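You operate a simulated robot arm through the tools that you are given. There is no shell and no other tool.

Carry out the task below with a simulated robot arm. There is one attempt and no reset: what you move stays moved.

## Task
The hot side needs mending: shut its stop valve and prove it dry at the tap.
Fine: valve first; mixer knob to hot, tap lever up and down again with no water running; mixer back to cold, so the tap still gives water; leave the cold stop valve open. Where these are worked on the way, their far stop is far enough and under half their travel is too little: mixer knob.
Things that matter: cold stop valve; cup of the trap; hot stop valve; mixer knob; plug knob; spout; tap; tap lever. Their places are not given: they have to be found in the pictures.

Only the result counts: the job must be done as asked and must still hold three seconds after the hand-in. Knocking over, shifting, dropping, spilling or breaking anything else fails it.

## Robot
A 7-joint arm with a two-finger parallel gripper, fixed in place. Base frame: the origin is on the floor under the middle of its stand, x ahead of it, y to its left, z up; the work surface is at about z = 90. Readings come in cm, degrees, newtons and seconds.
With the tool pointing down near the work surface it reaches from about 34 to 76 cm from the base axis. Its first joint turns from -115.0 to 115.0 degrees. Payload 3.91 kg.
The tool frame sits at the grasp point between the pads (the TCP): z along the fingers, y along the line on which they close. The tips reach 3 cm beyond it. The gripper opens to 11 cm. The fingers are 2 cm wide and 1 cm thick; the gripper's body (4.8 by 11.2 cm) begins 5.5 cm behind the TCP.
Orientation is that of the tool frame in the base frame, as a unit quaternion [w, x, y, z]. With the fingers straight down and closing along the base's y, the tool's x points along the base's -x, its y along +y and its z along -z.

## Interface
- The arm moves only by the tool jog_arm. Its argument "deltas" is a list of rows, each a list of 3 entries, a list of its own where there are three numbers: the gripper command, from -1 (shut) to 1 (fully open), values between in proportion, then the shift along the tool's x, y, z in cm, then the turn, a rotation vector about the tool's x, y, z in degrees. In form: [[gripper, [dx, dy, dz], [wx, wy, wz]], ...]. A call has 1 to 20 rows; each row shifts and turns the commanded pose from where the row before left it, along the tool's axes as they then stand. Each row takes 0.2 s and may step no farther than 5 cm and 8.6 degrees from the row before; otherwise, or with a gripper value out of range, the whole call is refused. A pose out of reach is approached as far as the arm can. The call stops where the force on the tool passes 40 N (or 10 N more than at its start, if that is more) or the arm is blocked; 0.2 s more then pass. Each finger travels about 10.8 cm/s and halts on what it meets, pressing with about 28 N; the grip force reading is that of the motor and also rises with nothing between the fingers. The clock runs only during rows and for 0.2 s after the last one: add rows that do not move to give the fingers time. It gives the time, the measured TCP pose, the force on the tool (base axes), the opening and the grip force at its end, in the units of the frame above (readings bear some noise), with the torque about the TCP (base axes, N m) and any sound that the robot's microphone picked up, and new pictures: "views" is both (left out), scene, wrist or none.
- Cameras (640 x 400 px; columns grow to the right, rows downward): "scene" is fixed at [21.9, -65.09, 164.1]; the picture's right is [0.61, -0.80, 0.00], its down [-0.70, -0.54, -0.47] and it looks along [0.37, 0.28, -0.88] (base axes); focal length 335 px, centre (320, 200). "wrist" rides on the gripper at [7.2, 1.7, -10.3] in the tool frame; the picture's right is [-0.23, 0.97, 0.00], its down [-0.76, -0.18, -0.62] and it looks along [-0.61, -0.14, 0.78] (tool axes); focal length 222 px, centre (320, 200).
- move_column(by): slides the trunk up (or, below 0, down) by that many cm; the arm rides with it, the base frame stays. It gives what a move gives, with no picture.
- measure_at(camera, pixels): there is no depth. For up to 12 entries [column, row, z] of the newest picture of that camera ("zoom" is the newest enlarged one), the place [x, y] in the base frame at which the ray of that pixel passes the height z, good to about 0.2 cm. No time passes.
- close_up(camera, box): a new picture of the part [left, top, right, bottom] of that camera's present view, enlarged. No time passes.
- finish_job(): hands the job in; it is judged then, once.

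Leave the gripper open and the arm clear of the work at the hand-in unless told otherwise.

The tools are called after "Request:" by a JSON object that holds its "method" and its "body". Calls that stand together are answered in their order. jog_arm: Moves the arm, as the interface text tells. Its arguments: {"type":"object","properties":{"deltas":{"type":"array"},"views":{"type":"string","enum":["both","scene","wrist","none"]}},"required":["deltas"]} The other tools are called the same way: move_column (by) moves the trunk up or down; measure_at (camera, pixels) gives the place at which the rays of pixels pass given heights; close_up (camera, box) takes an enlarged picture of a part of a camera's view; finish_job () hands the job in.

At the start:

```text
t: 0.0
ee_pos: [43.23, -32.64, 124.18]
tool_rot: [0.001, 0.0, 1.0, -0.001]
ft_force: [-0.6, -0.1, -0.1]
ft_torque: [-0.03, 0.01, 0.03]
opening: 11.02
gripper_force: 0.0
trunk travel left (down, up): [-80.0, 19.0]
```

scene: 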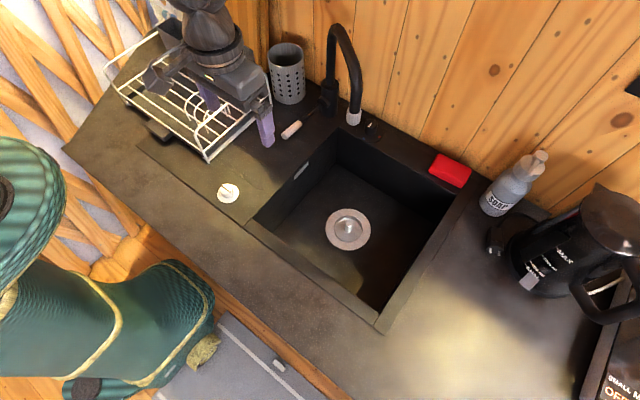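
wrist: 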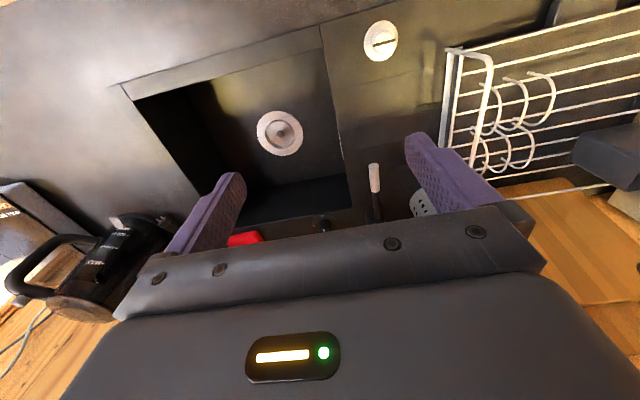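

The scene shows a counter with a sink, a black tap (about 345,80), a lever with a light handle (about 292,130), a knob at about (228,192) and a small knob at (372,128). I'll take close-ups to identify the parts.

Request:
{"method": "close_up", "body": {"camera": "scene", "box": [260, 10, 420, 170]}}

Request:
{"method": "close_up", "body": {"camera": "scene", "box": [180, 140, 300, 240]}}

Request:
{"method": "close_up", "body": {"camera": "scene", "box": [150, 250, 350, 400]}}

Request:
{"method": "close_up", "body": {"camera": "wrist", "box": [220, 0, 460, 240]}}

```text
2.50 times, centred on (340, 90) of scene
```

zoom: 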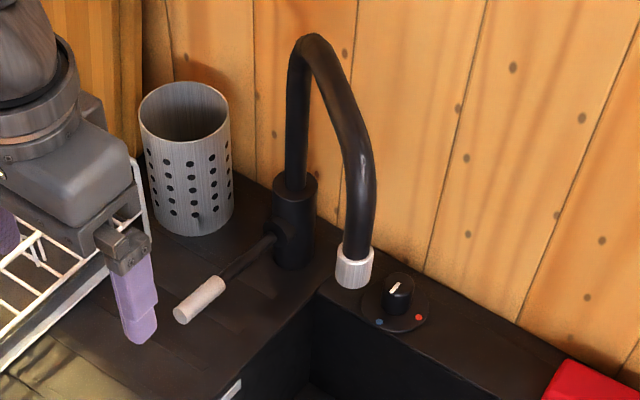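

```text
4.00 times, centred on (240, 190) of scene
```

zoom: 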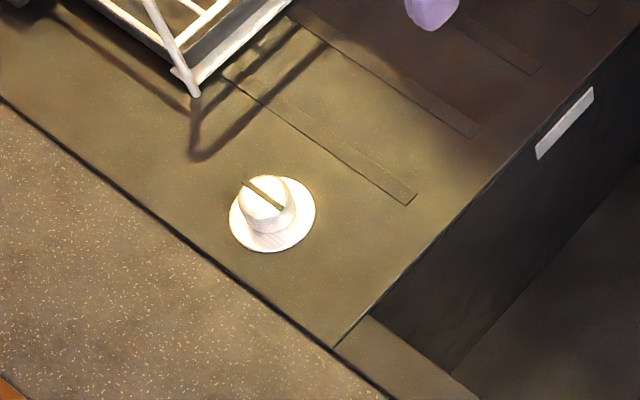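

```text
2.67 times, centred on (250, 325) of scene
```

zoom: 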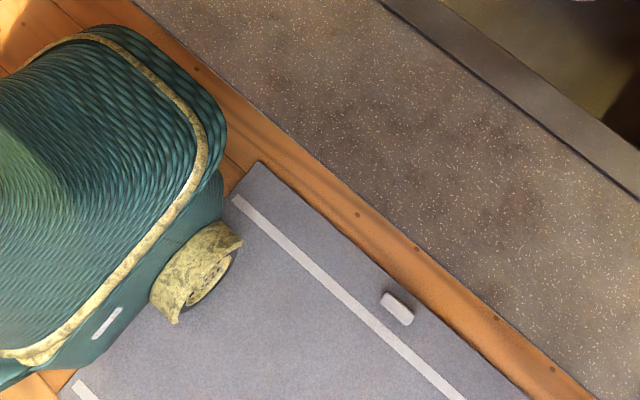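

```text
1.67 times, centred on (340, 120) of wrist
```

zoom: 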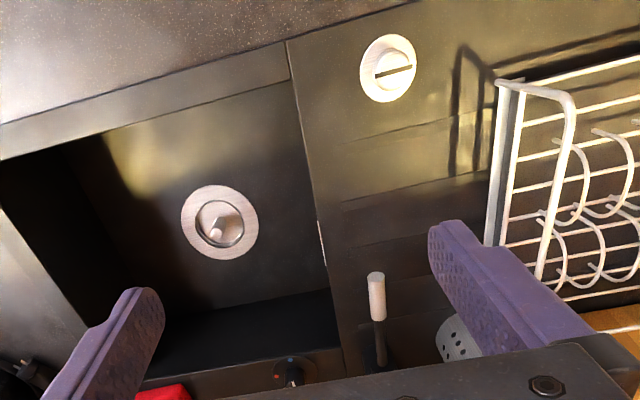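

I see the tap with lever (light handle about 292,130), the mixer knob at (372,128) with blue/red marks, the plug knob at (228,192). The stop valves aren't visible, so they are probably under the counter. I'll measure places.

Request:
{"method": "measure_at", "body": {"camera": "scene", "pixels": [[228, 192, 90], [372, 128, 90], [292, 130, 95], [328, 112, 90], [352, 120, 95], [280, 366, 0], [280, 366, 40], [280, 366, 70], [380, 328, 90], [340, 395, 90], [65, 150, 90], [200, 270, 90]]}}

Request:
{"method": "measure_at", "body": {"camera": "wrist", "pixels": [[381, 42, 90], [375, 178, 93], [322, 226, 90], [280, 132, 72], [322, 28, 90], [125, 85, 90]]}}

```text
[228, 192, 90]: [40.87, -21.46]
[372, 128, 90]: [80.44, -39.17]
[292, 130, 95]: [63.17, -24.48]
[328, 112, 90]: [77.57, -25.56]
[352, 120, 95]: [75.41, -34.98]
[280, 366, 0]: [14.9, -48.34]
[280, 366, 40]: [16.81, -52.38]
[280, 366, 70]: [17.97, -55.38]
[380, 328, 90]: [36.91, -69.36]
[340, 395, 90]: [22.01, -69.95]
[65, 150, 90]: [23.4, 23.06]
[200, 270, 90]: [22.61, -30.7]
```

```text
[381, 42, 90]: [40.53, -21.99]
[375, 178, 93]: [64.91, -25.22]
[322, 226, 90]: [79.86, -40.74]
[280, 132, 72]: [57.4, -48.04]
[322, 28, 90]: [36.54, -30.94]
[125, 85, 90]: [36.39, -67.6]
```

Counter front edge is at about x = 20–22, so the stop valves are likely in the cabinet under it. I'll first swing the arm back to the free side (x≈5, y≈-48) at the present height, before lowering the trunk.

Request:
{"method": "jog_arm", "body": {"deltas": [[1, [3.8, -1.5, 0], [0, 0, 0]], [1, [3.8, -1.5, 0], [0, 0, 0]], [1, [3.8, -1.5, 0], [0, 0, 0]], [1, [3.8, -1.5, 0], [0, 0, 0]], [1, [3.8, -1.5, 0], [0, 0, 0]], [1, [3.8, -1.5, 0], [0, 0, 0]], [1, [3.8, -1.5, 0], [0, 0, 0]], [1, [3.8, -1.5, 0], [0, 0, 0]], [1, [3.8, -1.5, 0], [0, 0, 0]], [1, [3.8, -1.5, 0], [0, 0, 0]]], "views": "both"}}

```text
t: 2.2
ee_pos: [5.12, -48.01, 123.96]
tool_rot: [0.0, 0.0, 1.0, 0.001]
ft_force: [0.6, 0.4, -0.2]
ft_torque: [-0.01, 0.0, 0.01]
opening: 10.98
gripper_force: 0.0
trunk travel left (down, up): [-80.0, 19.0]
```

scene: 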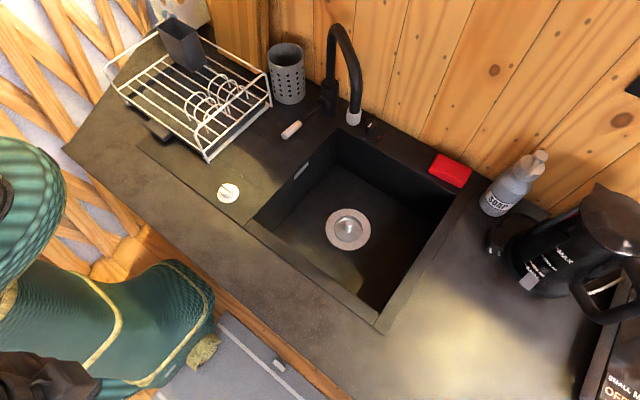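
wrist: 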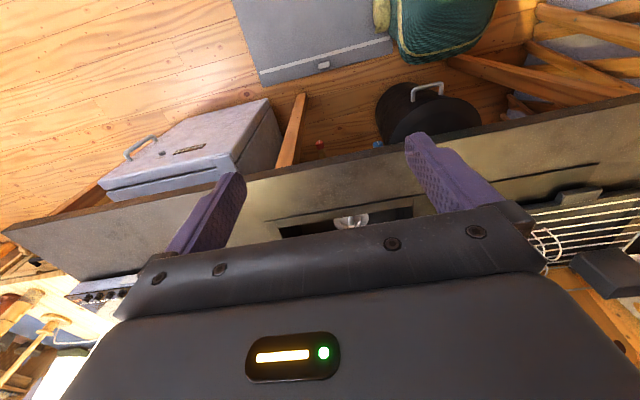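

In the wrist picture I see a small red thing at (320,148) and a blue thing at (378,145) under the counter edge – likely the stop valves. Taking a close-up.

Request:
{"method": "close_up", "body": {"camera": "wrist", "box": [260, 60, 500, 210]}}

Request:
{"method": "measure_at", "body": {"camera": "wrist", "pixels": [[320, 148, 60], [320, 148, 40], [378, 145, 60], [378, 145, 40], [430, 110, 30], [230, 130, 50], [300, 97, 0], [290, 160, 50]]}}

```text
2.67 times, centred on (380, 135) of wrist
```

zoom: 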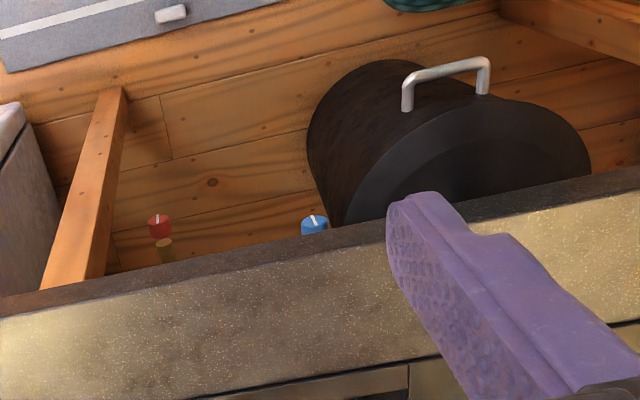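

```text
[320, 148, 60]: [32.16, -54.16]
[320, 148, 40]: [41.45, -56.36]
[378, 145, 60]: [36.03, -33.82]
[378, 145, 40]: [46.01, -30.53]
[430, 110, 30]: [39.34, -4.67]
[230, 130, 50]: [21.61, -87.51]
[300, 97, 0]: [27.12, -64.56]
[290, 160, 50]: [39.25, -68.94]
```

Red and blue knobs with white pointer marks are under the counter, red at right (-y), blue at left. I'll check the height of the grey panel with the white tag (323,65) below the arm before lowering.

Request:
{"method": "measure_at", "body": {"camera": "wrist", "pixels": [[323, 65, 0], [323, 65, 20], [323, 65, 40], [262, 85, 0], [395, 48, 0]]}}

Request:
{"method": "measure_at", "body": {"camera": "scene", "pixels": [[280, 366, 0], [280, 366, 20], [225, 312, 0]]}}

```text
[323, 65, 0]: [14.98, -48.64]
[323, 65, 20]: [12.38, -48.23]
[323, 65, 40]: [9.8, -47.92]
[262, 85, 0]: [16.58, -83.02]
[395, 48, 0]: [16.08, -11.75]
```

```text
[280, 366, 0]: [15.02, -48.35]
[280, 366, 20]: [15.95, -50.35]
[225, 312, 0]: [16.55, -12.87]
```

The grey panel is a mat on the floor (both cameras agree at z≈0). The space below is free; lowering the trunk by 45 cm.

Request:
{"method": "move_column", "body": {"by": -45}}

Request:
{"method": "jog_arm", "body": {"deltas": [[1, [0, 0, 0], [0, 0, 0]]], "views": "both"}}

```text
refused: -45 is not a number from -40 to 40
```

```text
t: 2.6
ee_pos: [5.32, -47.91, 124.03]
tool_rot: [0.0, 0.0, 1.0, 0.0]
ft_force: [-0.5, -0.2, -0.3]
ft_torque: [0.0, -0.05, -0.03]
opening: 11.02
gripper_force: 0.1
trunk travel left (down, up): [-80.0, 19.0]
```

scene: 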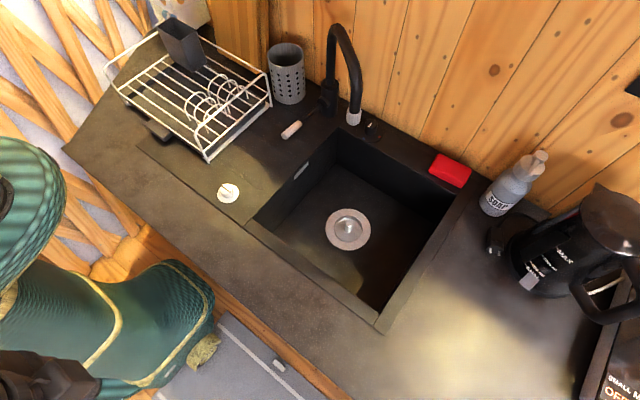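
wrist: 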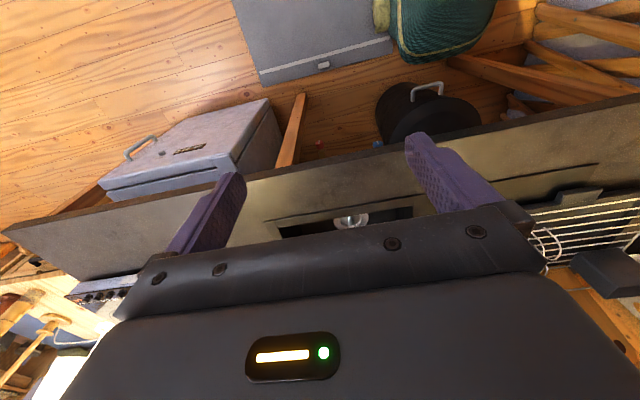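

The column takes at most 40 cm at once. Lowering by 40.

Request:
{"method": "move_column", "body": {"by": -40}}

```text
t: 6.4
ee_pos: [5.25, -47.76, 83.86]
tool_rot: [-0.001, 0.0, 1.0, -0.001]
ft_force: [-0.7, 0.3, -0.3]
ft_torque: [0.02, -0.03, 0.0]
opening: 11.0
gripper_force: 0.1
trunk travel left (down, up): [-40.0, 59.0]
```

No contact. I'll take pictures from here.

Request:
{"method": "jog_arm", "body": {"deltas": [[1, [0, 0, 0], [0, 0, 0]]], "views": "both"}}

Request:
{"method": "close_up", "body": {"camera": "wrist", "box": [220, 100, 480, 262]}}

```text
t: 6.8
ee_pos: [5.36, -47.92, 84.03]
tool_rot: [0.001, 0.0, 1.0, 0.0]
ft_force: [0.0, 0.4, 0.6]
ft_torque: [0.01, 0.01, 0.0]
opening: 10.99
gripper_force: 0.0
trunk travel left (down, up): [-40.0, 59.0]
```

scene: 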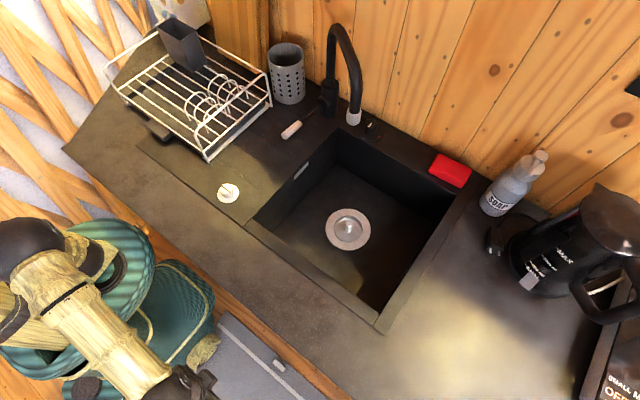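
wrist: 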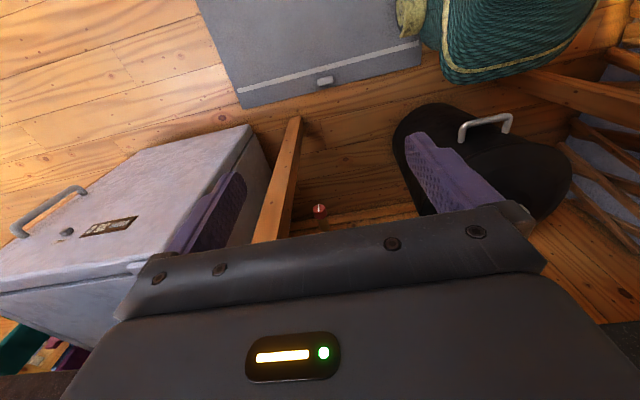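

```text
2.46 times, centred on (350, 181) of wrist
```

zoom: 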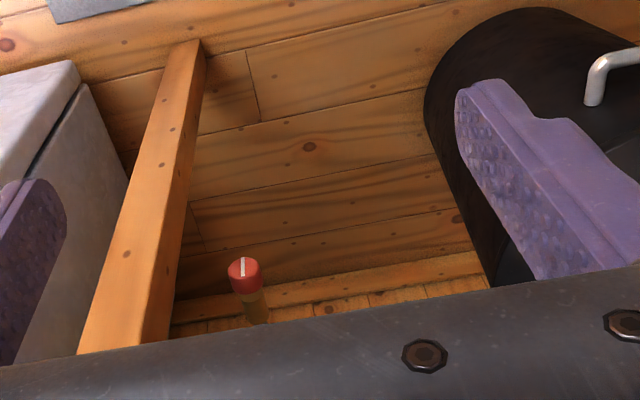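

The red knob is at (319,210), brass stem behind it. I'll triangulate it with the earlier view.

Request:
{"method": "measure_at", "body": {"camera": "wrist", "pixels": [[319, 209, 60], [319, 209, 50], [319, 209, 40], [319, 209, 30], [298, 120, 20], [298, 120, 0], [255, 240, 40], [270, 155, 40], [430, 215, 40]]}}

```text
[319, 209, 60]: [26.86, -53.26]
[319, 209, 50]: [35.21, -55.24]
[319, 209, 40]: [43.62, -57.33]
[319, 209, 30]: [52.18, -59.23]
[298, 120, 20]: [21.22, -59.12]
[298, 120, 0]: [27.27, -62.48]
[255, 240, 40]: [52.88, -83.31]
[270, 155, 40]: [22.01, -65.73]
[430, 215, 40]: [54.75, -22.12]
```

Triangulation puts the red knob near (38.8, -56, 45.8). I'll lower the trunk another 30 cm and then tilt the tool forward to look under the counter.

Request:
{"method": "move_column", "body": {"by": -30}}

Request:
{"method": "jog_arm", "body": {"deltas": [[1, [0, 0, 0], [0, -6, 0]], [1, [0, 0, 0], [0, -6, 0]], [1, [0, 0, 0], [0, -6, 0]], [1, [0, 0, 0], [0, -6, 0]], [1, [0, 0, 0], [0, -6, 0]]], "views": "both"}}

```text
t: 9.8
ee_pos: [5.31, -47.95, 53.86]
tool_rot: [-0.001, 0.0, 1.0, 0.0]
ft_force: [-0.3, -0.6, 0.9]
ft_torque: [-0.02, 0.0, 0.0]
opening: 11.02
gripper_force: 0.0
trunk travel left (down, up): [-10.0, 89.0]
```

```text
t: 11.0
ee_pos: [5.44, -47.87, 53.85]
tool_rot: [0.259, 0.0, 0.966, 0.001]
ft_force: [0.7, 0.0, 0.4]
ft_torque: [0.01, 0.02, 0.01]
opening: 11.02
gripper_force: 0.0
trunk travel left (down, up): [-10.0, 89.0]
```

scene: 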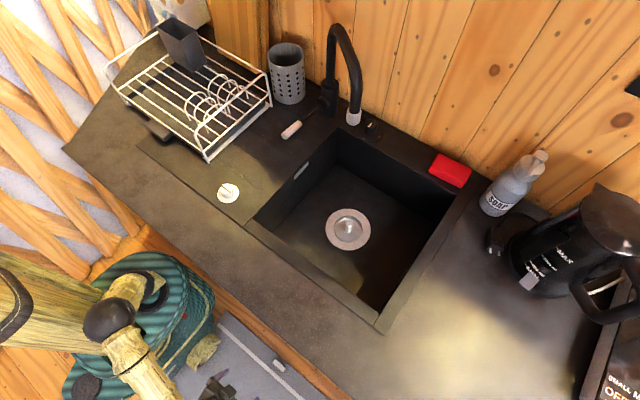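
wrist: 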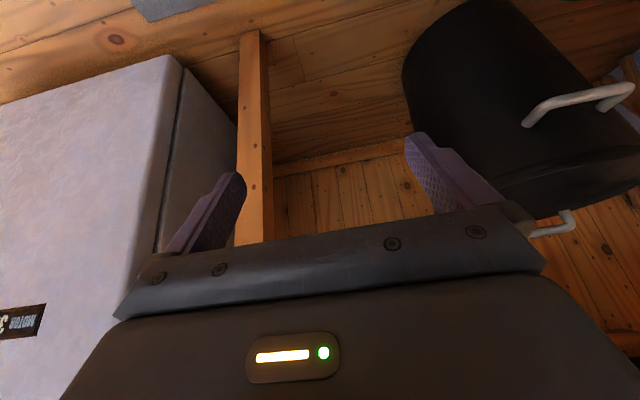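

The gripper hides the lower half of the picture. I'll keep tilting toward horizontal so that the knobs come into the upper part of the wrist view.

Request:
{"method": "jog_arm", "body": {"deltas": [[1, [0, 0, 0], [0, -6, 0]], [1, [0, 0, 0], [0, -6, 0]], [1, [0, 0, 0], [0, -6, 0]], [1, [0, 0, 0], [0, -6, 0]], [1, [0, 0, 0], [0, -6, 0]], [1, [0, 0, 0], [0, -6, 0]], [1, [0, 0, 0], [0, -6, 0]]], "views": "both"}}

```text
t: 12.6
ee_pos: [5.29, -47.92, 53.94]
tool_rot: [0.589, 0.0, 0.808, 0.0]
ft_force: [0.0, -0.4, 0.1]
ft_torque: [-0.01, -0.02, 0.03]
opening: 10.99
gripper_force: 0.0
trunk travel left (down, up): [-10.0, 89.0]
```

scene: 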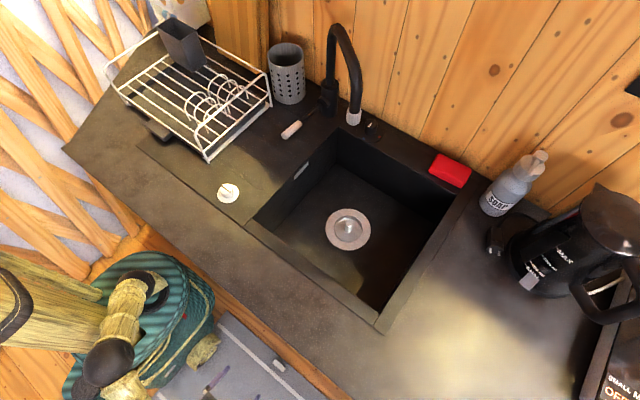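
wrist: 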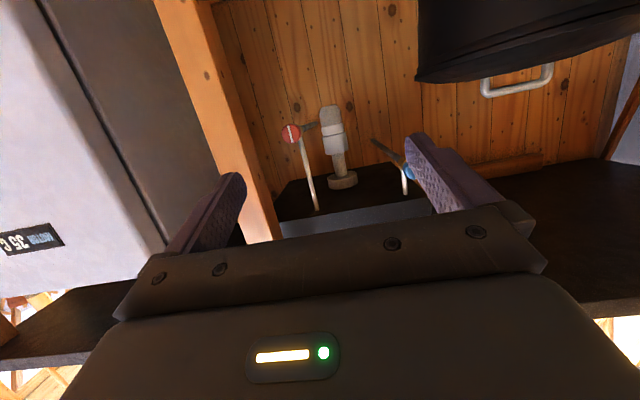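

Now I see (upside down) the red knob at (291,133), the trap cup at (332,130) and the blue knob near (407,172) partly behind the finger. Close-up.

Request:
{"method": "close_up", "body": {"camera": "wrist", "box": [260, 90, 420, 220]}}

Request:
{"method": "measure_at", "body": {"camera": "wrist", "pixels": [[291, 133, 44], [291, 133, 45], [291, 133, 46], [291, 133, 47], [291, 133, 48], [406, 172, 46], [406, 172, 50]]}}

```text
3.08 times, centred on (340, 155) of wrist
```

zoom: 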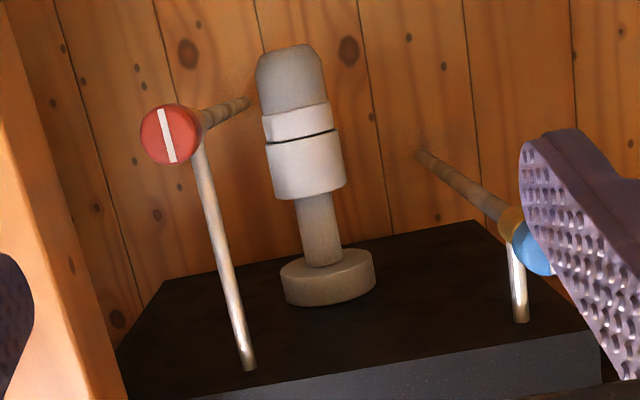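

```text
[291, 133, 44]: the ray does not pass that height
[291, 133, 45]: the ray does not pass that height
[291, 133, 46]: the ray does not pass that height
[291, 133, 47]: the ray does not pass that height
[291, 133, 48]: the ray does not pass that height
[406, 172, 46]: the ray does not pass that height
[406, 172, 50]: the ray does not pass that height
```

The red knob's face points toward the robot (−x), its pipe goes to the back wall, and the white line stands vertical. Estimate: red at about (35,-55,52), blue at about (35,-34.5,63), trap cup further back at about (57,-48,54). A wooden post stands near y≈-60. I'll level the tool and come a little nearer to measure better.

Request:
{"method": "jog_arm", "body": {"deltas": [[1, [0, 0, 0], [0, -6, 0]], [1, [0, 0, 0], [0, -6, 0]], [1, [0, 0, 0], [0, -6, 0]], [1, [3, -1, 2], [0, 0, 0]], [1, [3, -1, 2], [0, 0, 0]]], "views": "both"}}

Request:
{"method": "close_up", "body": {"camera": "wrist", "box": [160, 40, 440, 240]}}

```text
t: 13.8
ee_pos: [9.17, -49.95, 47.81]
tool_rot: [0.707, -0.001, 0.707, 0.001]
ft_force: [0.0, 0.0, 0.3]
ft_torque: [0.03, 0.01, -0.01]
opening: 10.98
gripper_force: 0.0
trunk travel left (down, up): [-10.0, 89.0]
```

scene: 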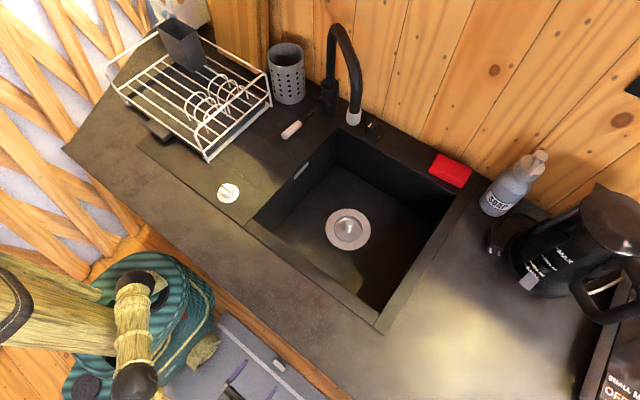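
wrist: 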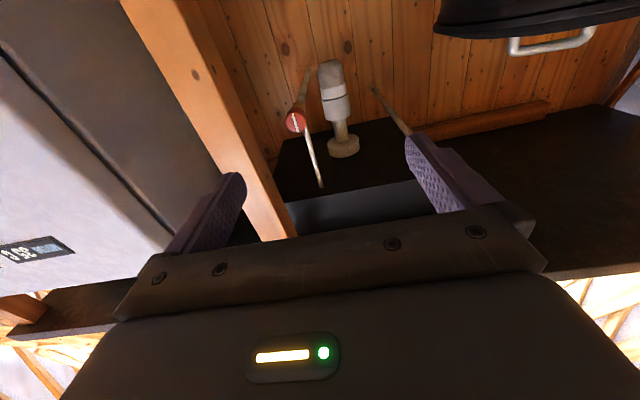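

```text
2.00 times, centred on (300, 140) of wrist
```

zoom: 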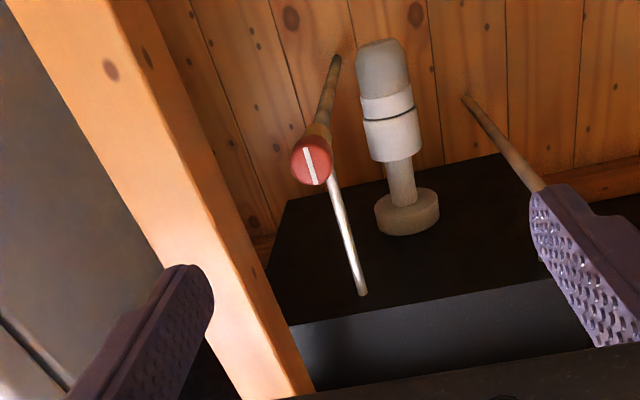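

Triangulation from the two views: red knob face centre ≈ (34.9, -54.8, 51.8), diameter ≈ 3.4 cm. The post's near side seems at y≈-60, so I should grip with the fingers closing vertically (roll +90°, camera to the left side). Let me zoom on the post and roll the tool here, in free space.

Request:
{"method": "close_up", "body": {"camera": "wrist", "box": [110, 0, 310, 240]}}

Request:
{"method": "jog_arm", "body": {"deltas": [[1, [0, 0, 0], [0, 0, 8]], [1, [0, 0, 0], [0, 0, 8]], [1, [0, 0, 0], [0, 0, 8]], [1, [0, 0, 0], [0, 0, 8]], [1, [0, 0, 0], [0, 0, 8]], [1, [0, 0, 0], [0, 0, 8]], [1, [0, 0, 0], [0, 0, 8]], [1, [0, 0, 0], [0, 0, 8]], [1, [0, 0, 0], [0, 0, 8]], [1, [0, 0, 0], [0, 0, 8]], [1, [0, 0, 0], [0, 0, 8]], [1, [0, 0, 0], [0, 0, 2]]], "views": "both"}}

```text
1.67 times, centred on (210, 120) of wrist
```

zoom: 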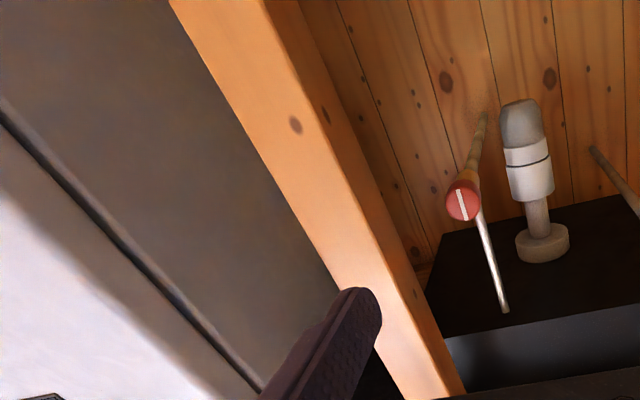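

```text
t: 16.4
ee_pos: [9.34, -49.96, 48.01]
tool_rot: [0.499, 0.501, 0.499, 0.501]
ft_force: [0.2, -0.1, -0.3]
ft_torque: [-0.01, 0.02, -0.01]
opening: 11.0
gripper_force: 0.0
trunk travel left (down, up): [-10.0, 89.0]
```

scene: 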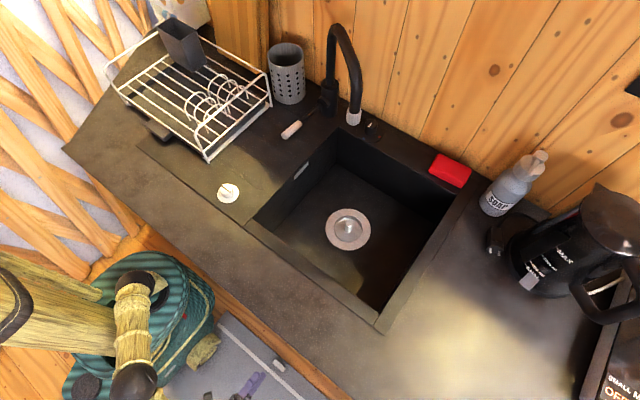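
wrist: 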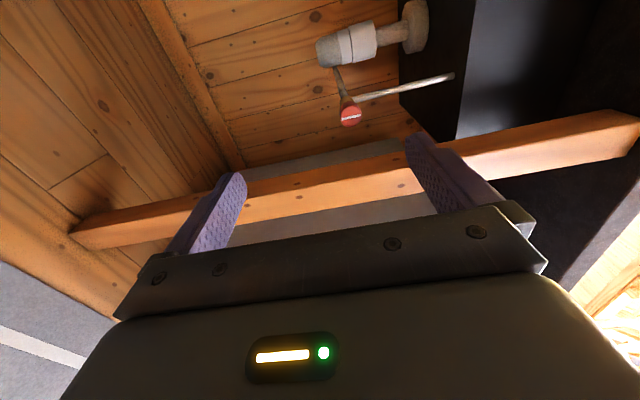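

The roll works; red knob now at (350,116), consistent with the estimate. Zooming in on the post here to triangulate its faces.

Request:
{"method": "close_up", "body": {"camera": "wrist", "box": [230, 40, 470, 240]}}

```text
2.00 times, centred on (350, 140) of wrist
```

zoom: 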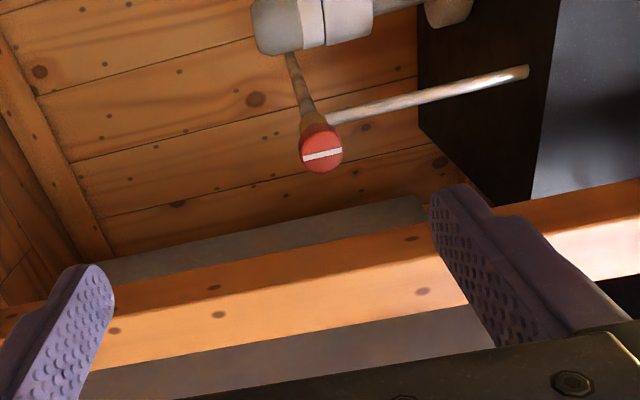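

The post occupies about x 24–28.5, y −64.5…−60, so I have ~5 cm sideways from the knob axis. I'll move with fingers closing vertically and the opening reduced to ~6 cm, to (24.5, -54.8, 51.8), about 10 cm before the knob.

Request:
{"method": "jog_arm", "body": {"deltas": [[0.1, [-2.4, 1.9, 0], [0, 0, 0]], [0.1, [-2.4, 1.9, 0], [0, 0, 0]], [0.1, [0, 0, 3.8], [0, 0, 0]], [0.1, [0, 0, 3.8], [0, 0, 0]], [0.1, [0, 0, 3.8], [0, 0, 0]], [0.1, [0, 0, 3.8], [0, 0, 0]]], "views": "both"}}

Request:
{"method": "close_up", "body": {"camera": "wrist", "box": [230, 0, 470, 200]}}

```text
t: 17.8
ee_pos: [24.54, -54.75, 51.69]
tool_rot: [0.5, 0.501, 0.499, 0.501]
ft_force: [-0.2, -0.5, 0.4]
ft_torque: [-0.02, -0.04, 0.03]
opening: 6.07
gripper_force: 0.0
trunk travel left (down, up): [-10.0, 89.0]
```

scene: 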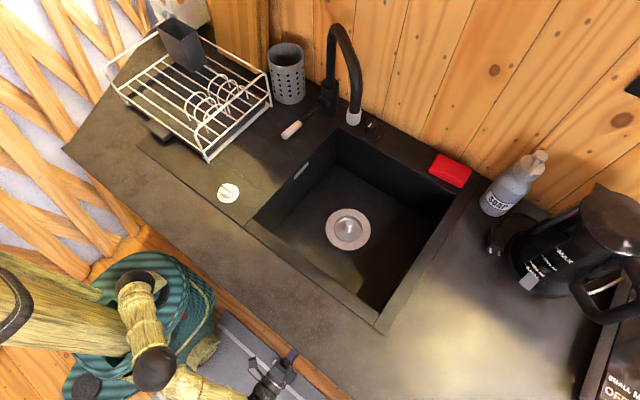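
wrist: 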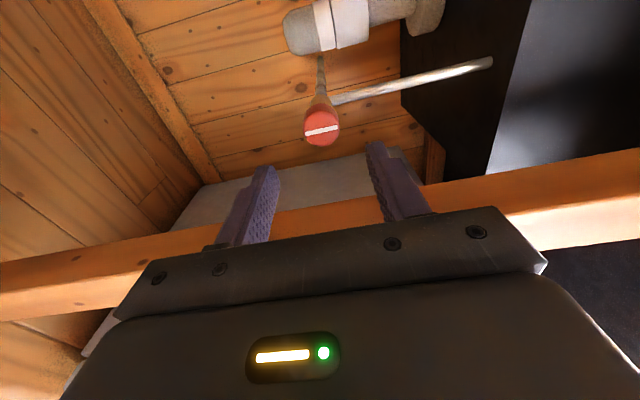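

```text
2.00 times, centred on (350, 100) of wrist
```

zoom: 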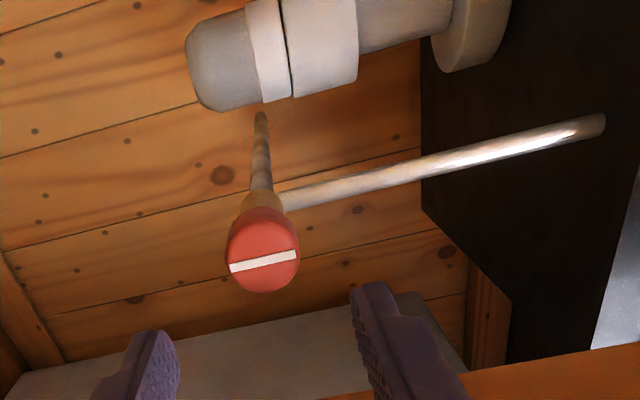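

Knob face still at ≈(34.9,-55.1,51.8), about 2.5 cm deep with brass behind. I'll roll back by 24° (so a clockwise turn has room without touching the post), and move forward so that the finger tips overlap the knob by ~1.7 cm.

Request:
{"method": "jog_arm", "body": {"deltas": [[0.1, [0, 0, 0], [0, 0, -8]], [0.1, [0, 0, 0], [0, 0, -8]], [0.1, [0, 0, 0], [0, 0, -8]]], "views": "none"}}

```text
t: 18.6
ee_pos: [24.5, -54.76, 51.71]
tool_rot: [0.594, 0.385, 0.593, 0.384]
ft_force: [0.4, 0.3, 0.1]
ft_torque: [-0.04, 0.0, -0.01]
opening: 6.02
gripper_force: 0.0
trunk travel left (down, up): [-10.0, 89.0]
```

Moving forward 6 cm, then check the picture.

Request:
{"method": "jog_arm", "body": {"deltas": [[0.1, [-0.18, -0.08, 3], [0, 0, 0]], [0.1, [0, 0, 3], [0, 0, 0]]], "views": "wrist"}}

Request:
{"method": "close_up", "body": {"camera": "wrist", "box": [230, 40, 470, 240]}}

```text
t: 19.2
ee_pos: [30.58, -55.02, 51.55]
tool_rot: [0.593, 0.386, 0.592, 0.386]
ft_force: [-0.3, 0.5, 0.2]
ft_torque: [-0.02, -0.01, -0.03]
opening: 6.05
gripper_force: 0.0
trunk travel left (down, up): [-10.0, 89.0]
```

wrist: 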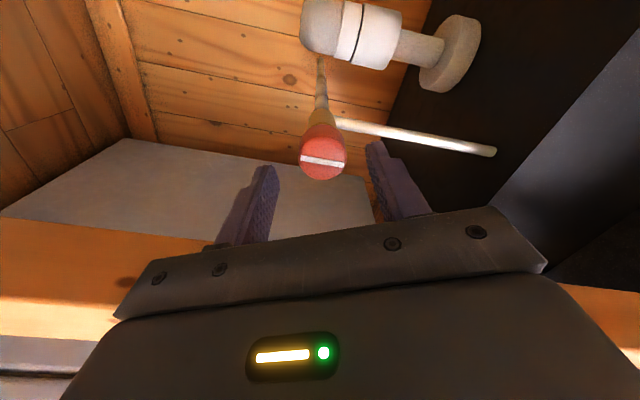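

```text
2.00 times, centred on (350, 140) of wrist
```

zoom: 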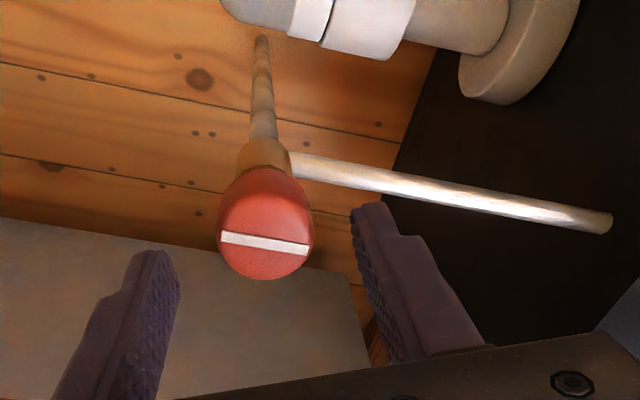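

Combining the rolled views the knob face is nearer: ≈(33.6,-54.75,51.7). The fingers straddle it. Advance 1.8 cm with a slight +y correction, then close.

Request:
{"method": "jog_arm", "body": {"deltas": [[0.1, [0.23, 0.1, 0.9], [0, 0, 0]], [0.1, [0, 0, 0.9], [0, 0, 0]]], "views": "wrist"}}

Request:
{"method": "close_up", "body": {"camera": "wrist", "box": [230, 40, 470, 240]}}

```text
t: 19.8
ee_pos: [32.36, -54.61, 51.75]
tool_rot: [0.593, 0.386, 0.593, 0.386]
ft_force: [0.4, -0.1, -0.6]
ft_torque: [-0.01, 0.0, -0.01]
opening: 6.04
gripper_force: 0.1
trunk travel left (down, up): [-10.0, 89.0]
```

wrist: 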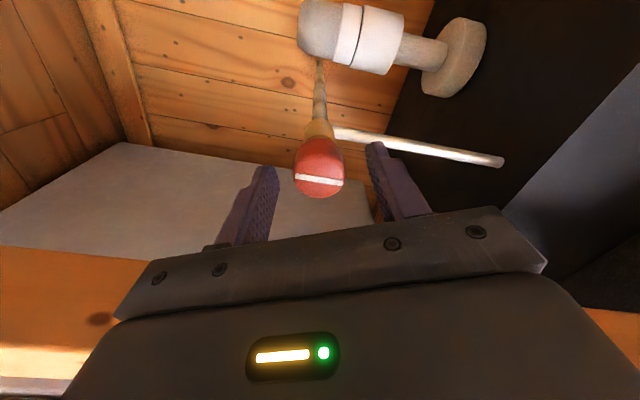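

```text
2.00 times, centred on (350, 140) of wrist
```

zoom: 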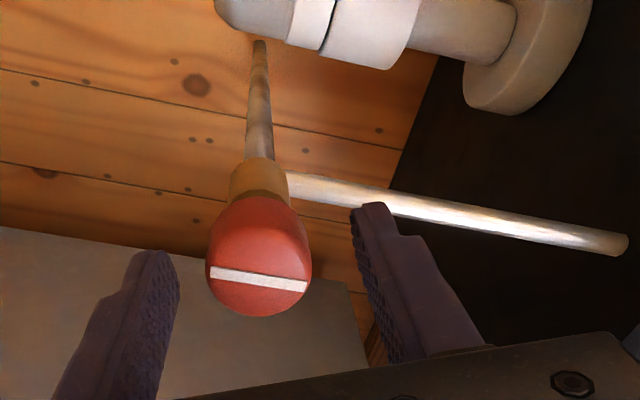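

Knob centred between the fingers, overlap is perhaps only ~1 cm. Advance 0.9 cm more and close.

Request:
{"method": "jog_arm", "body": {"deltas": [[0.1, [0, 0, 0.9], [0, 0, 0]], [-1, [0, 0, 0], [0, 0, 0]], [-1, [0, 0, 0], [0, 0, 0]], [-1, [0, 0, 0], [0, 0, 0]]], "views": "wrist"}}

Request:
{"method": "close_up", "body": {"camera": "wrist", "box": [230, 40, 470, 240]}}

```text
t: 20.8
ee_pos: [33.31, -54.75, 51.62]
tool_rot: [0.592, 0.386, 0.593, 0.386]
ft_force: [1.3, -0.7, -2.3]
ft_torque: [0.02, -0.36, -0.17]
opening: 3.35
gripper_force: 44.6
trunk travel left (down, up): [-10.0, 89.0]
```

wrist: 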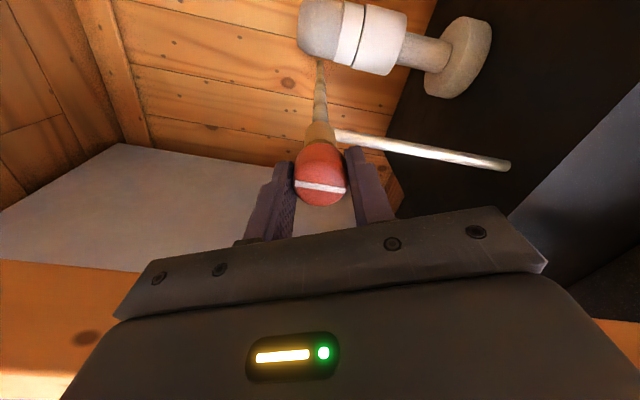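

```text
2.00 times, centred on (350, 140) of wrist
```

zoom: 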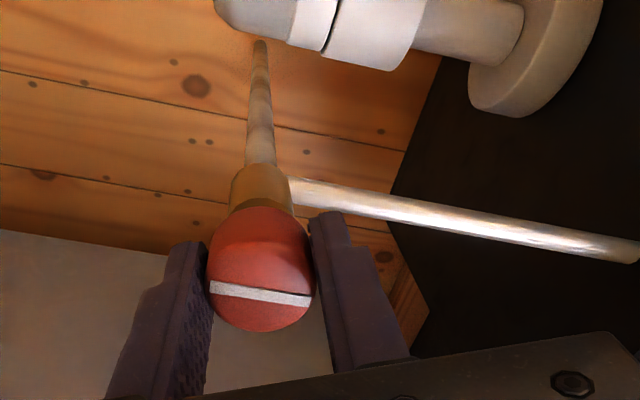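

The knob is gripped (3.35 cm). Now turn clockwise (as seen from the robot) 24° first, watching force and torque.

Request:
{"method": "jog_arm", "body": {"deltas": [[-1, [0, 0, 0], [0, 0, 6]], [-1, [0, 0, 0], [0, 0, 6]], [-1, [0, 0, 0], [0, 0, 6]], [-1, [0, 0, 0], [0, 0, 6]]], "views": "wrist"}}

Request:
{"method": "close_up", "body": {"camera": "wrist", "box": [230, 40, 470, 240]}}

```text
t: 21.8
ee_pos: [33.34, -54.7, 51.77]
tool_rot: [0.5, 0.501, 0.498, 0.501]
ft_force: [2.3, -11.8, -0.7]
ft_torque: [0.01, -0.08, 0.87]
opening: 3.37
gripper_force: 44.9
trunk travel left (down, up): [-10.0, 89.0]
```

wrist: 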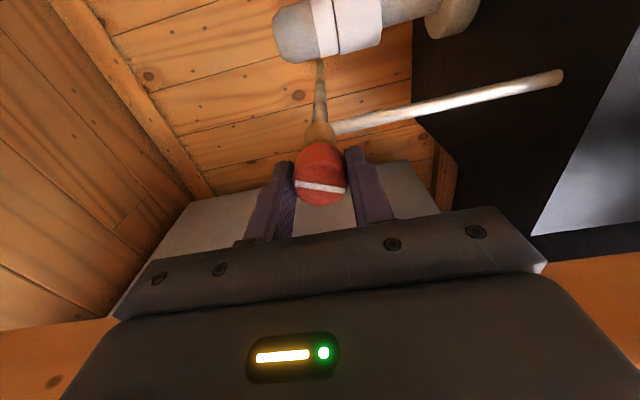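

```text
2.00 times, centred on (350, 140) of wrist
```

zoom: 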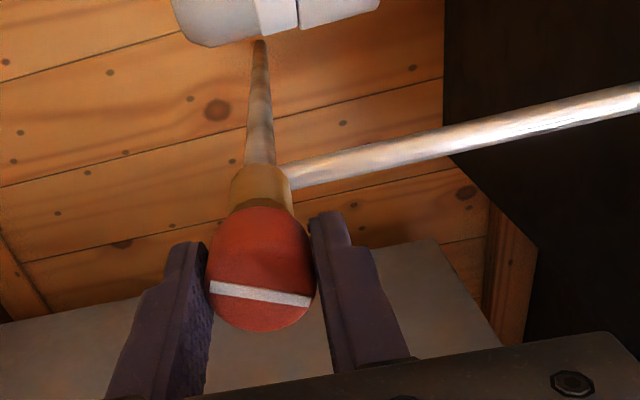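

It turns freely clockwise with the gripper (white line stayed fixed relative to the fingers). A side force of −12 N in y: I'll ease the hand 0.15 cm to −y and turn another 24°.

Request:
{"method": "jog_arm", "body": {"deltas": [[-1, [-0.15, 0, 0], [0, 0, 0]], [-1, [0, 0, 0], [0, 0, 6]], [-1, [0, 0, 0], [0, 0, 6]], [-1, [0, 0, 0], [0, 0, 6]], [-1, [0, 0, 0], [0, 0, 6]]], "views": "wrist"}}

Request:
{"method": "close_up", "body": {"camera": "wrist", "box": [230, 40, 470, 240]}}

```text
t: 23.0
ee_pos: [33.31, -54.73, 51.72]
tool_rot: [0.385, 0.593, 0.385, 0.594]
ft_force: [4.7, -4.1, 3.2]
ft_torque: [-0.01, 0.48, 1.07]
opening: 3.37
gripper_force: 45.5
trunk travel left (down, up): [-10.0, 89.0]
```

wrist: 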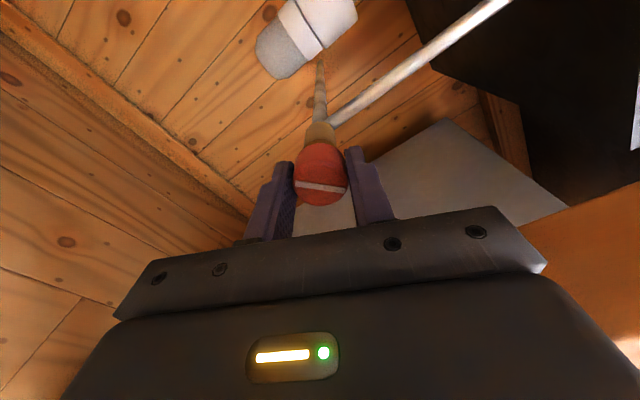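

```text
2.00 times, centred on (350, 140) of wrist
```

zoom: 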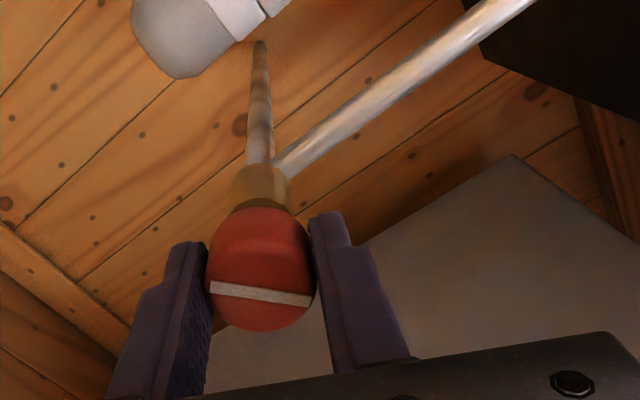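

The knob followed for 48°, no stop felt yet. I'm near the post with the body, so I'll release, roll back 48° and regrip.

Request:
{"method": "jog_arm", "body": {"deltas": [[0.1, [0, 0, 0], [0, 0, 0]], [0.1, [0, 0, 0], [0, 0, 0]], [0.1, [0, 0, 0], [0, 0, -8]], [0.1, [0, 0, 0], [0, 0, -8]], [0.1, [0, 0, 0], [0, 0, -8]], [0.1, [0, 0, 0], [0, 0, -8]], [0.1, [0, 0, 0], [0, 0, -8]], [0.1, [0, 0, 0], [0, 0, -8]], [0.1, [0, 0, 0], [0, 0, 0]]], "views": "wrist"}}

Request:
{"method": "close_up", "body": {"camera": "wrist", "box": [230, 40, 470, 240]}}

```text
t: 25.0
ee_pos: [33.27, -54.8, 51.86]
tool_rot: [0.593, 0.385, 0.593, 0.385]
ft_force: [0.2, 0.2, 0.3]
ft_torque: [-0.03, -0.03, 0.01]
opening: 6.06
gripper_force: 0.1
trunk travel left (down, up): [-10.0, 89.0]
```

wrist: 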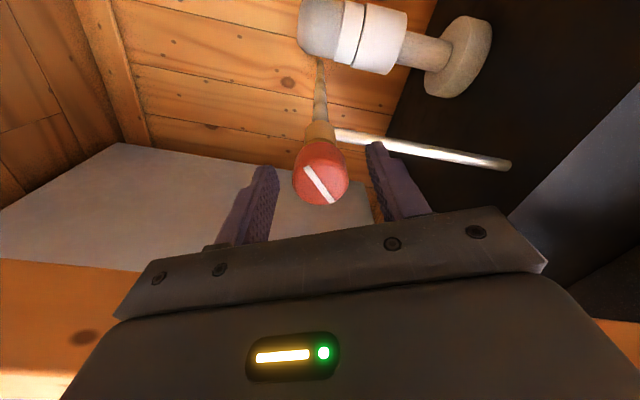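

```text
2.00 times, centred on (350, 140) of wrist
```

zoom: 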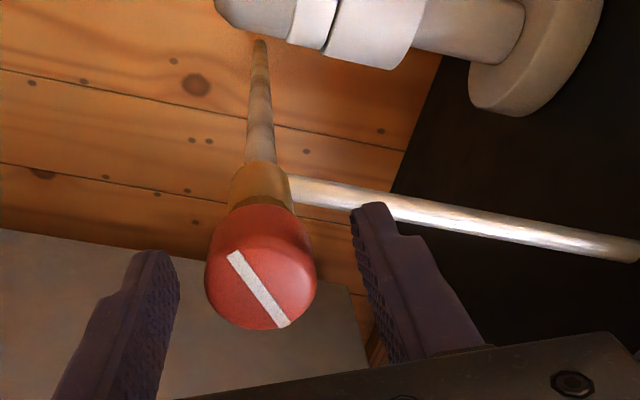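

The white line has turned about 48°. Regrip and continue clockwise 48°, watching for a stop.

Request:
{"method": "jog_arm", "body": {"deltas": [[-1, [0, 0, 0], [0, 0, 0]], [-1, [0, 0, 0], [0, 0, 0]], [-1, [0, 0, 0], [0, 0, 0]], [-1, [0, 0, 0], [0, 0, 6]], [-1, [0, 0, 0], [0, 0, 6]], [-1, [0, 0, 0], [0, 0, 6]], [-1, [0, 0, 0], [0, 0, 6]], [-1, [0, 0, 0], [0, 0, 6]], [-1, [0, 0, 0], [0, 0, 6]]], "views": "wrist"}}

Request:
{"method": "close_up", "body": {"camera": "wrist", "box": [230, 40, 470, 240]}}

```text
t: 27.0
ee_pos: [33.24, -54.85, 51.64]
tool_rot: [0.444, 0.551, 0.443, 0.55]
ft_force: [-1.7, -1.8, -3.4]
ft_torque: [0.04, 0.08, 1.03]
opening: 3.34
gripper_force: 45.3
trunk travel left (down, up): [-10.0, 89.0]
```

wrist: 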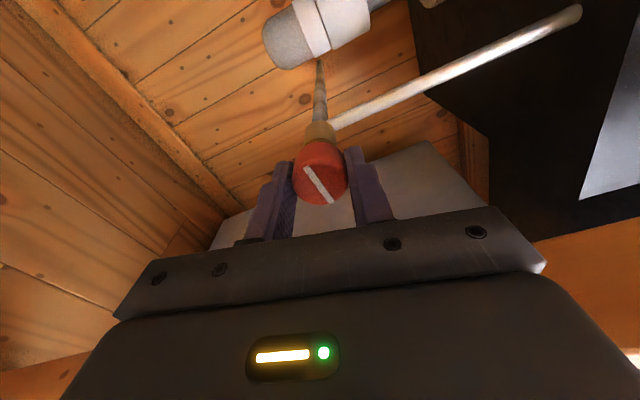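

```text
2.00 times, centred on (350, 140) of wrist
```

zoom: 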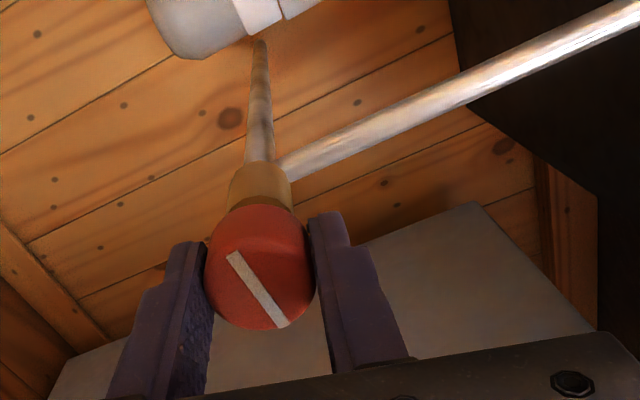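

36° more done (total ≈84°), no stop yet. Continue another 12°.

Request:
{"method": "jog_arm", "body": {"deltas": [[-1, [0, 0, 0], [0, 0, 4]], [-1, [0, 0, 0], [0, 0, 4]], [-1, [0, 0, 0], [0, 0, 4]]], "views": "wrist"}}

Request:
{"method": "close_up", "body": {"camera": "wrist", "box": [230, 40, 470, 240]}}

```text
t: 27.8
ee_pos: [33.22, -54.75, 51.74]
tool_rot: [0.384, 0.594, 0.384, 0.594]
ft_force: [3.6, -0.4, -4.3]
ft_torque: [-0.85, -0.37, 0.04]
opening: 3.38
gripper_force: 45.0
trunk travel left (down, up): [-10.0, 89.0]
```

wrist: 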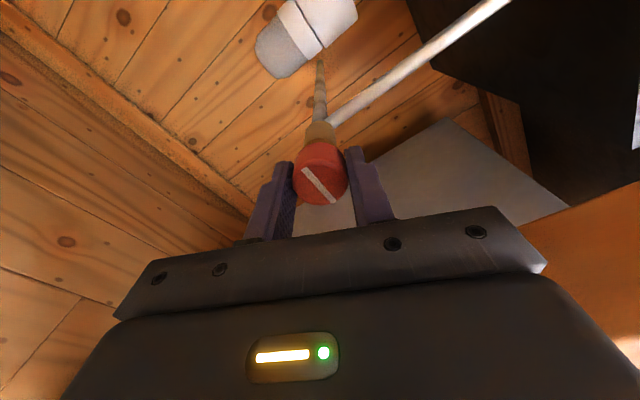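

```text
2.00 times, centred on (350, 140) of wrist
```

zoom: 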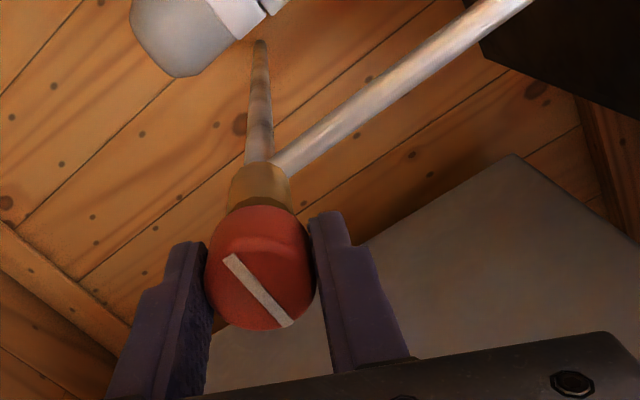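

Torque of −0.85 N·m about x: the stop is reached at about 90°, and the fingers start to slip. Release the knob and look.

Request:
{"method": "jog_arm", "body": {"deltas": [[0.1, [0, 0, 0], [0, 0, 0]], [0.1, [0, 0, 0], [0, 0, 0]], [0.1, [0, 0, -1.5], [0, 0, 0]], [0.1, [0, 0, -3], [0, 0, 0]], [0.1, [0, 0, -3], [0, 0, 0]], [0.1, [0, 0, 0], [0, 0, -8]], [0.1, [0, 0, 0], [0, 0, -8]], [0.1, [0, 0, 0], [0, 0, -8]]], "views": "both"}}

Request:
{"method": "close_up", "body": {"camera": "wrist", "box": [230, 20, 470, 220]}}

```text
t: 29.6
ee_pos: [25.71, -54.88, 51.74]
tool_rot: [0.5, 0.5, 0.5, 0.499]
ft_force: [0.0, -0.1, 1.3]
ft_torque: [0.04, -0.04, 0.0]
opening: 6.06
gripper_force: 0.1
trunk travel left (down, up): [-10.0, 89.0]
```

scene: 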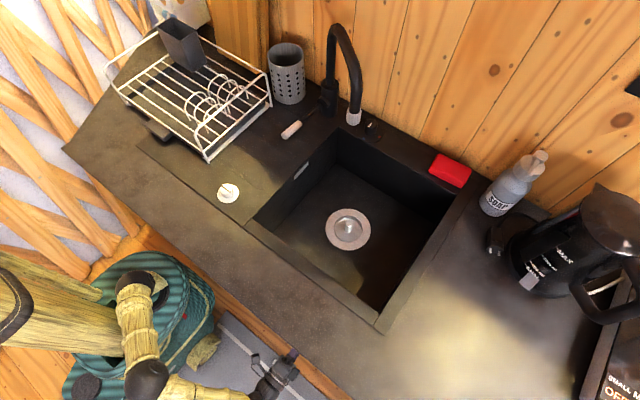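
wrist: 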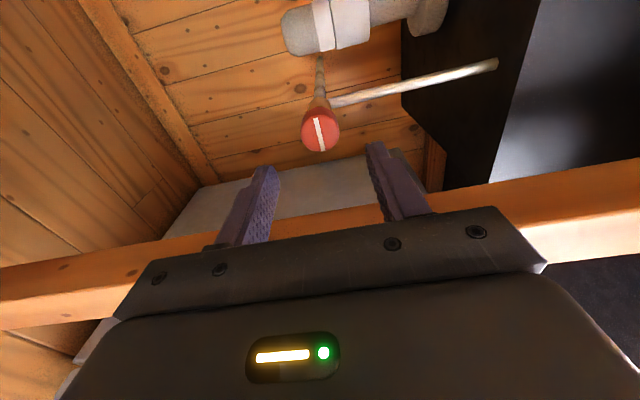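

```text
2.00 times, centred on (350, 120) of wrist
```

zoom: 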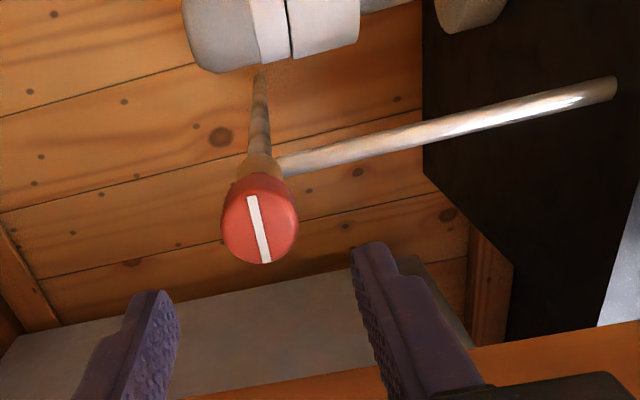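

The white line is now perpendicular to the pipe (about 90° turned, at the stop): the hot valve is shut. I'll back out along the way I came: straight back in x, then roll back to 0.

Request:
{"method": "jog_arm", "body": {"deltas": [[0.1, [0, 0, -4], [0, 0, 0]], [0.1, [0, 0, -4], [0, 0, 0]], [0.1, [0, 0, -4], [0, 0, 0]], [0.1, [0, 0, -4], [0, 0, 0]], [0.1, [2.4, 0, 0], [0, 0, 0]], [0.1, [2.4, 0, 0], [0, 0, 0]], [0.1, [0, 0, 0], [0, 0, -8]], [0.1, [0, 0, 0], [0, 0, -8]], [0.1, [0, 0, 0], [0, 0, -8]], [0.1, [0, 0, 0], [0, 0, -8]], [0.1, [0, 0, 0], [0, 0, -8]], [0.1, [0, 0, 0], [0, 0, -8]], [0.1, [0, 0, 0], [0, 0, -8]], [0.1, [0, 0, 0], [0, 0, -8]], [0.1, [0, 0, 0], [0, 0, -8]], [0.1, [0, 0, 0], [0, 0, -8]], [0.1, [0, 0, 0], [0, 0, -8]], [0.1, [0, 0, 0], [0, 0, -2]]], "views": "wrist"}}

Request:
{"method": "close_up", "body": {"camera": "wrist", "box": [260, 40, 460, 220]}}

```text
t: 33.4
ee_pos: [9.71, -49.97, 51.75]
tool_rot: [0.707, 0.0, 0.707, -0.001]
ft_force: [-0.3, 0.3, 0.4]
ft_torque: [0.04, 0.0, -0.02]
opening: 6.05
gripper_force: 0.0
trunk travel left (down, up): [-10.0, 89.0]
```

wrist: 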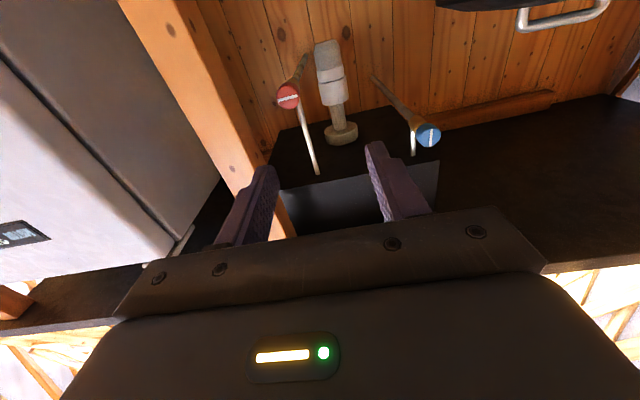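

```text
2.22 times, centred on (360, 130) of wrist
```

zoom: 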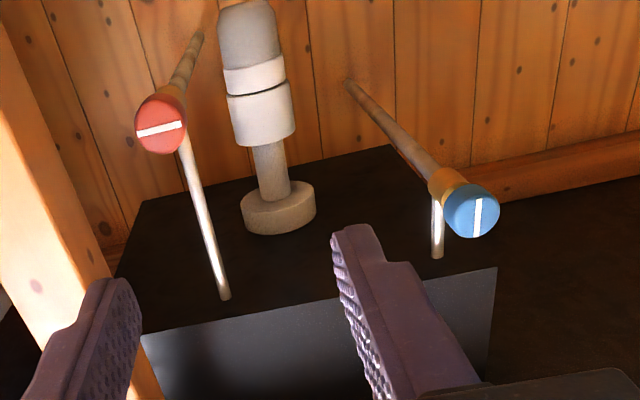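

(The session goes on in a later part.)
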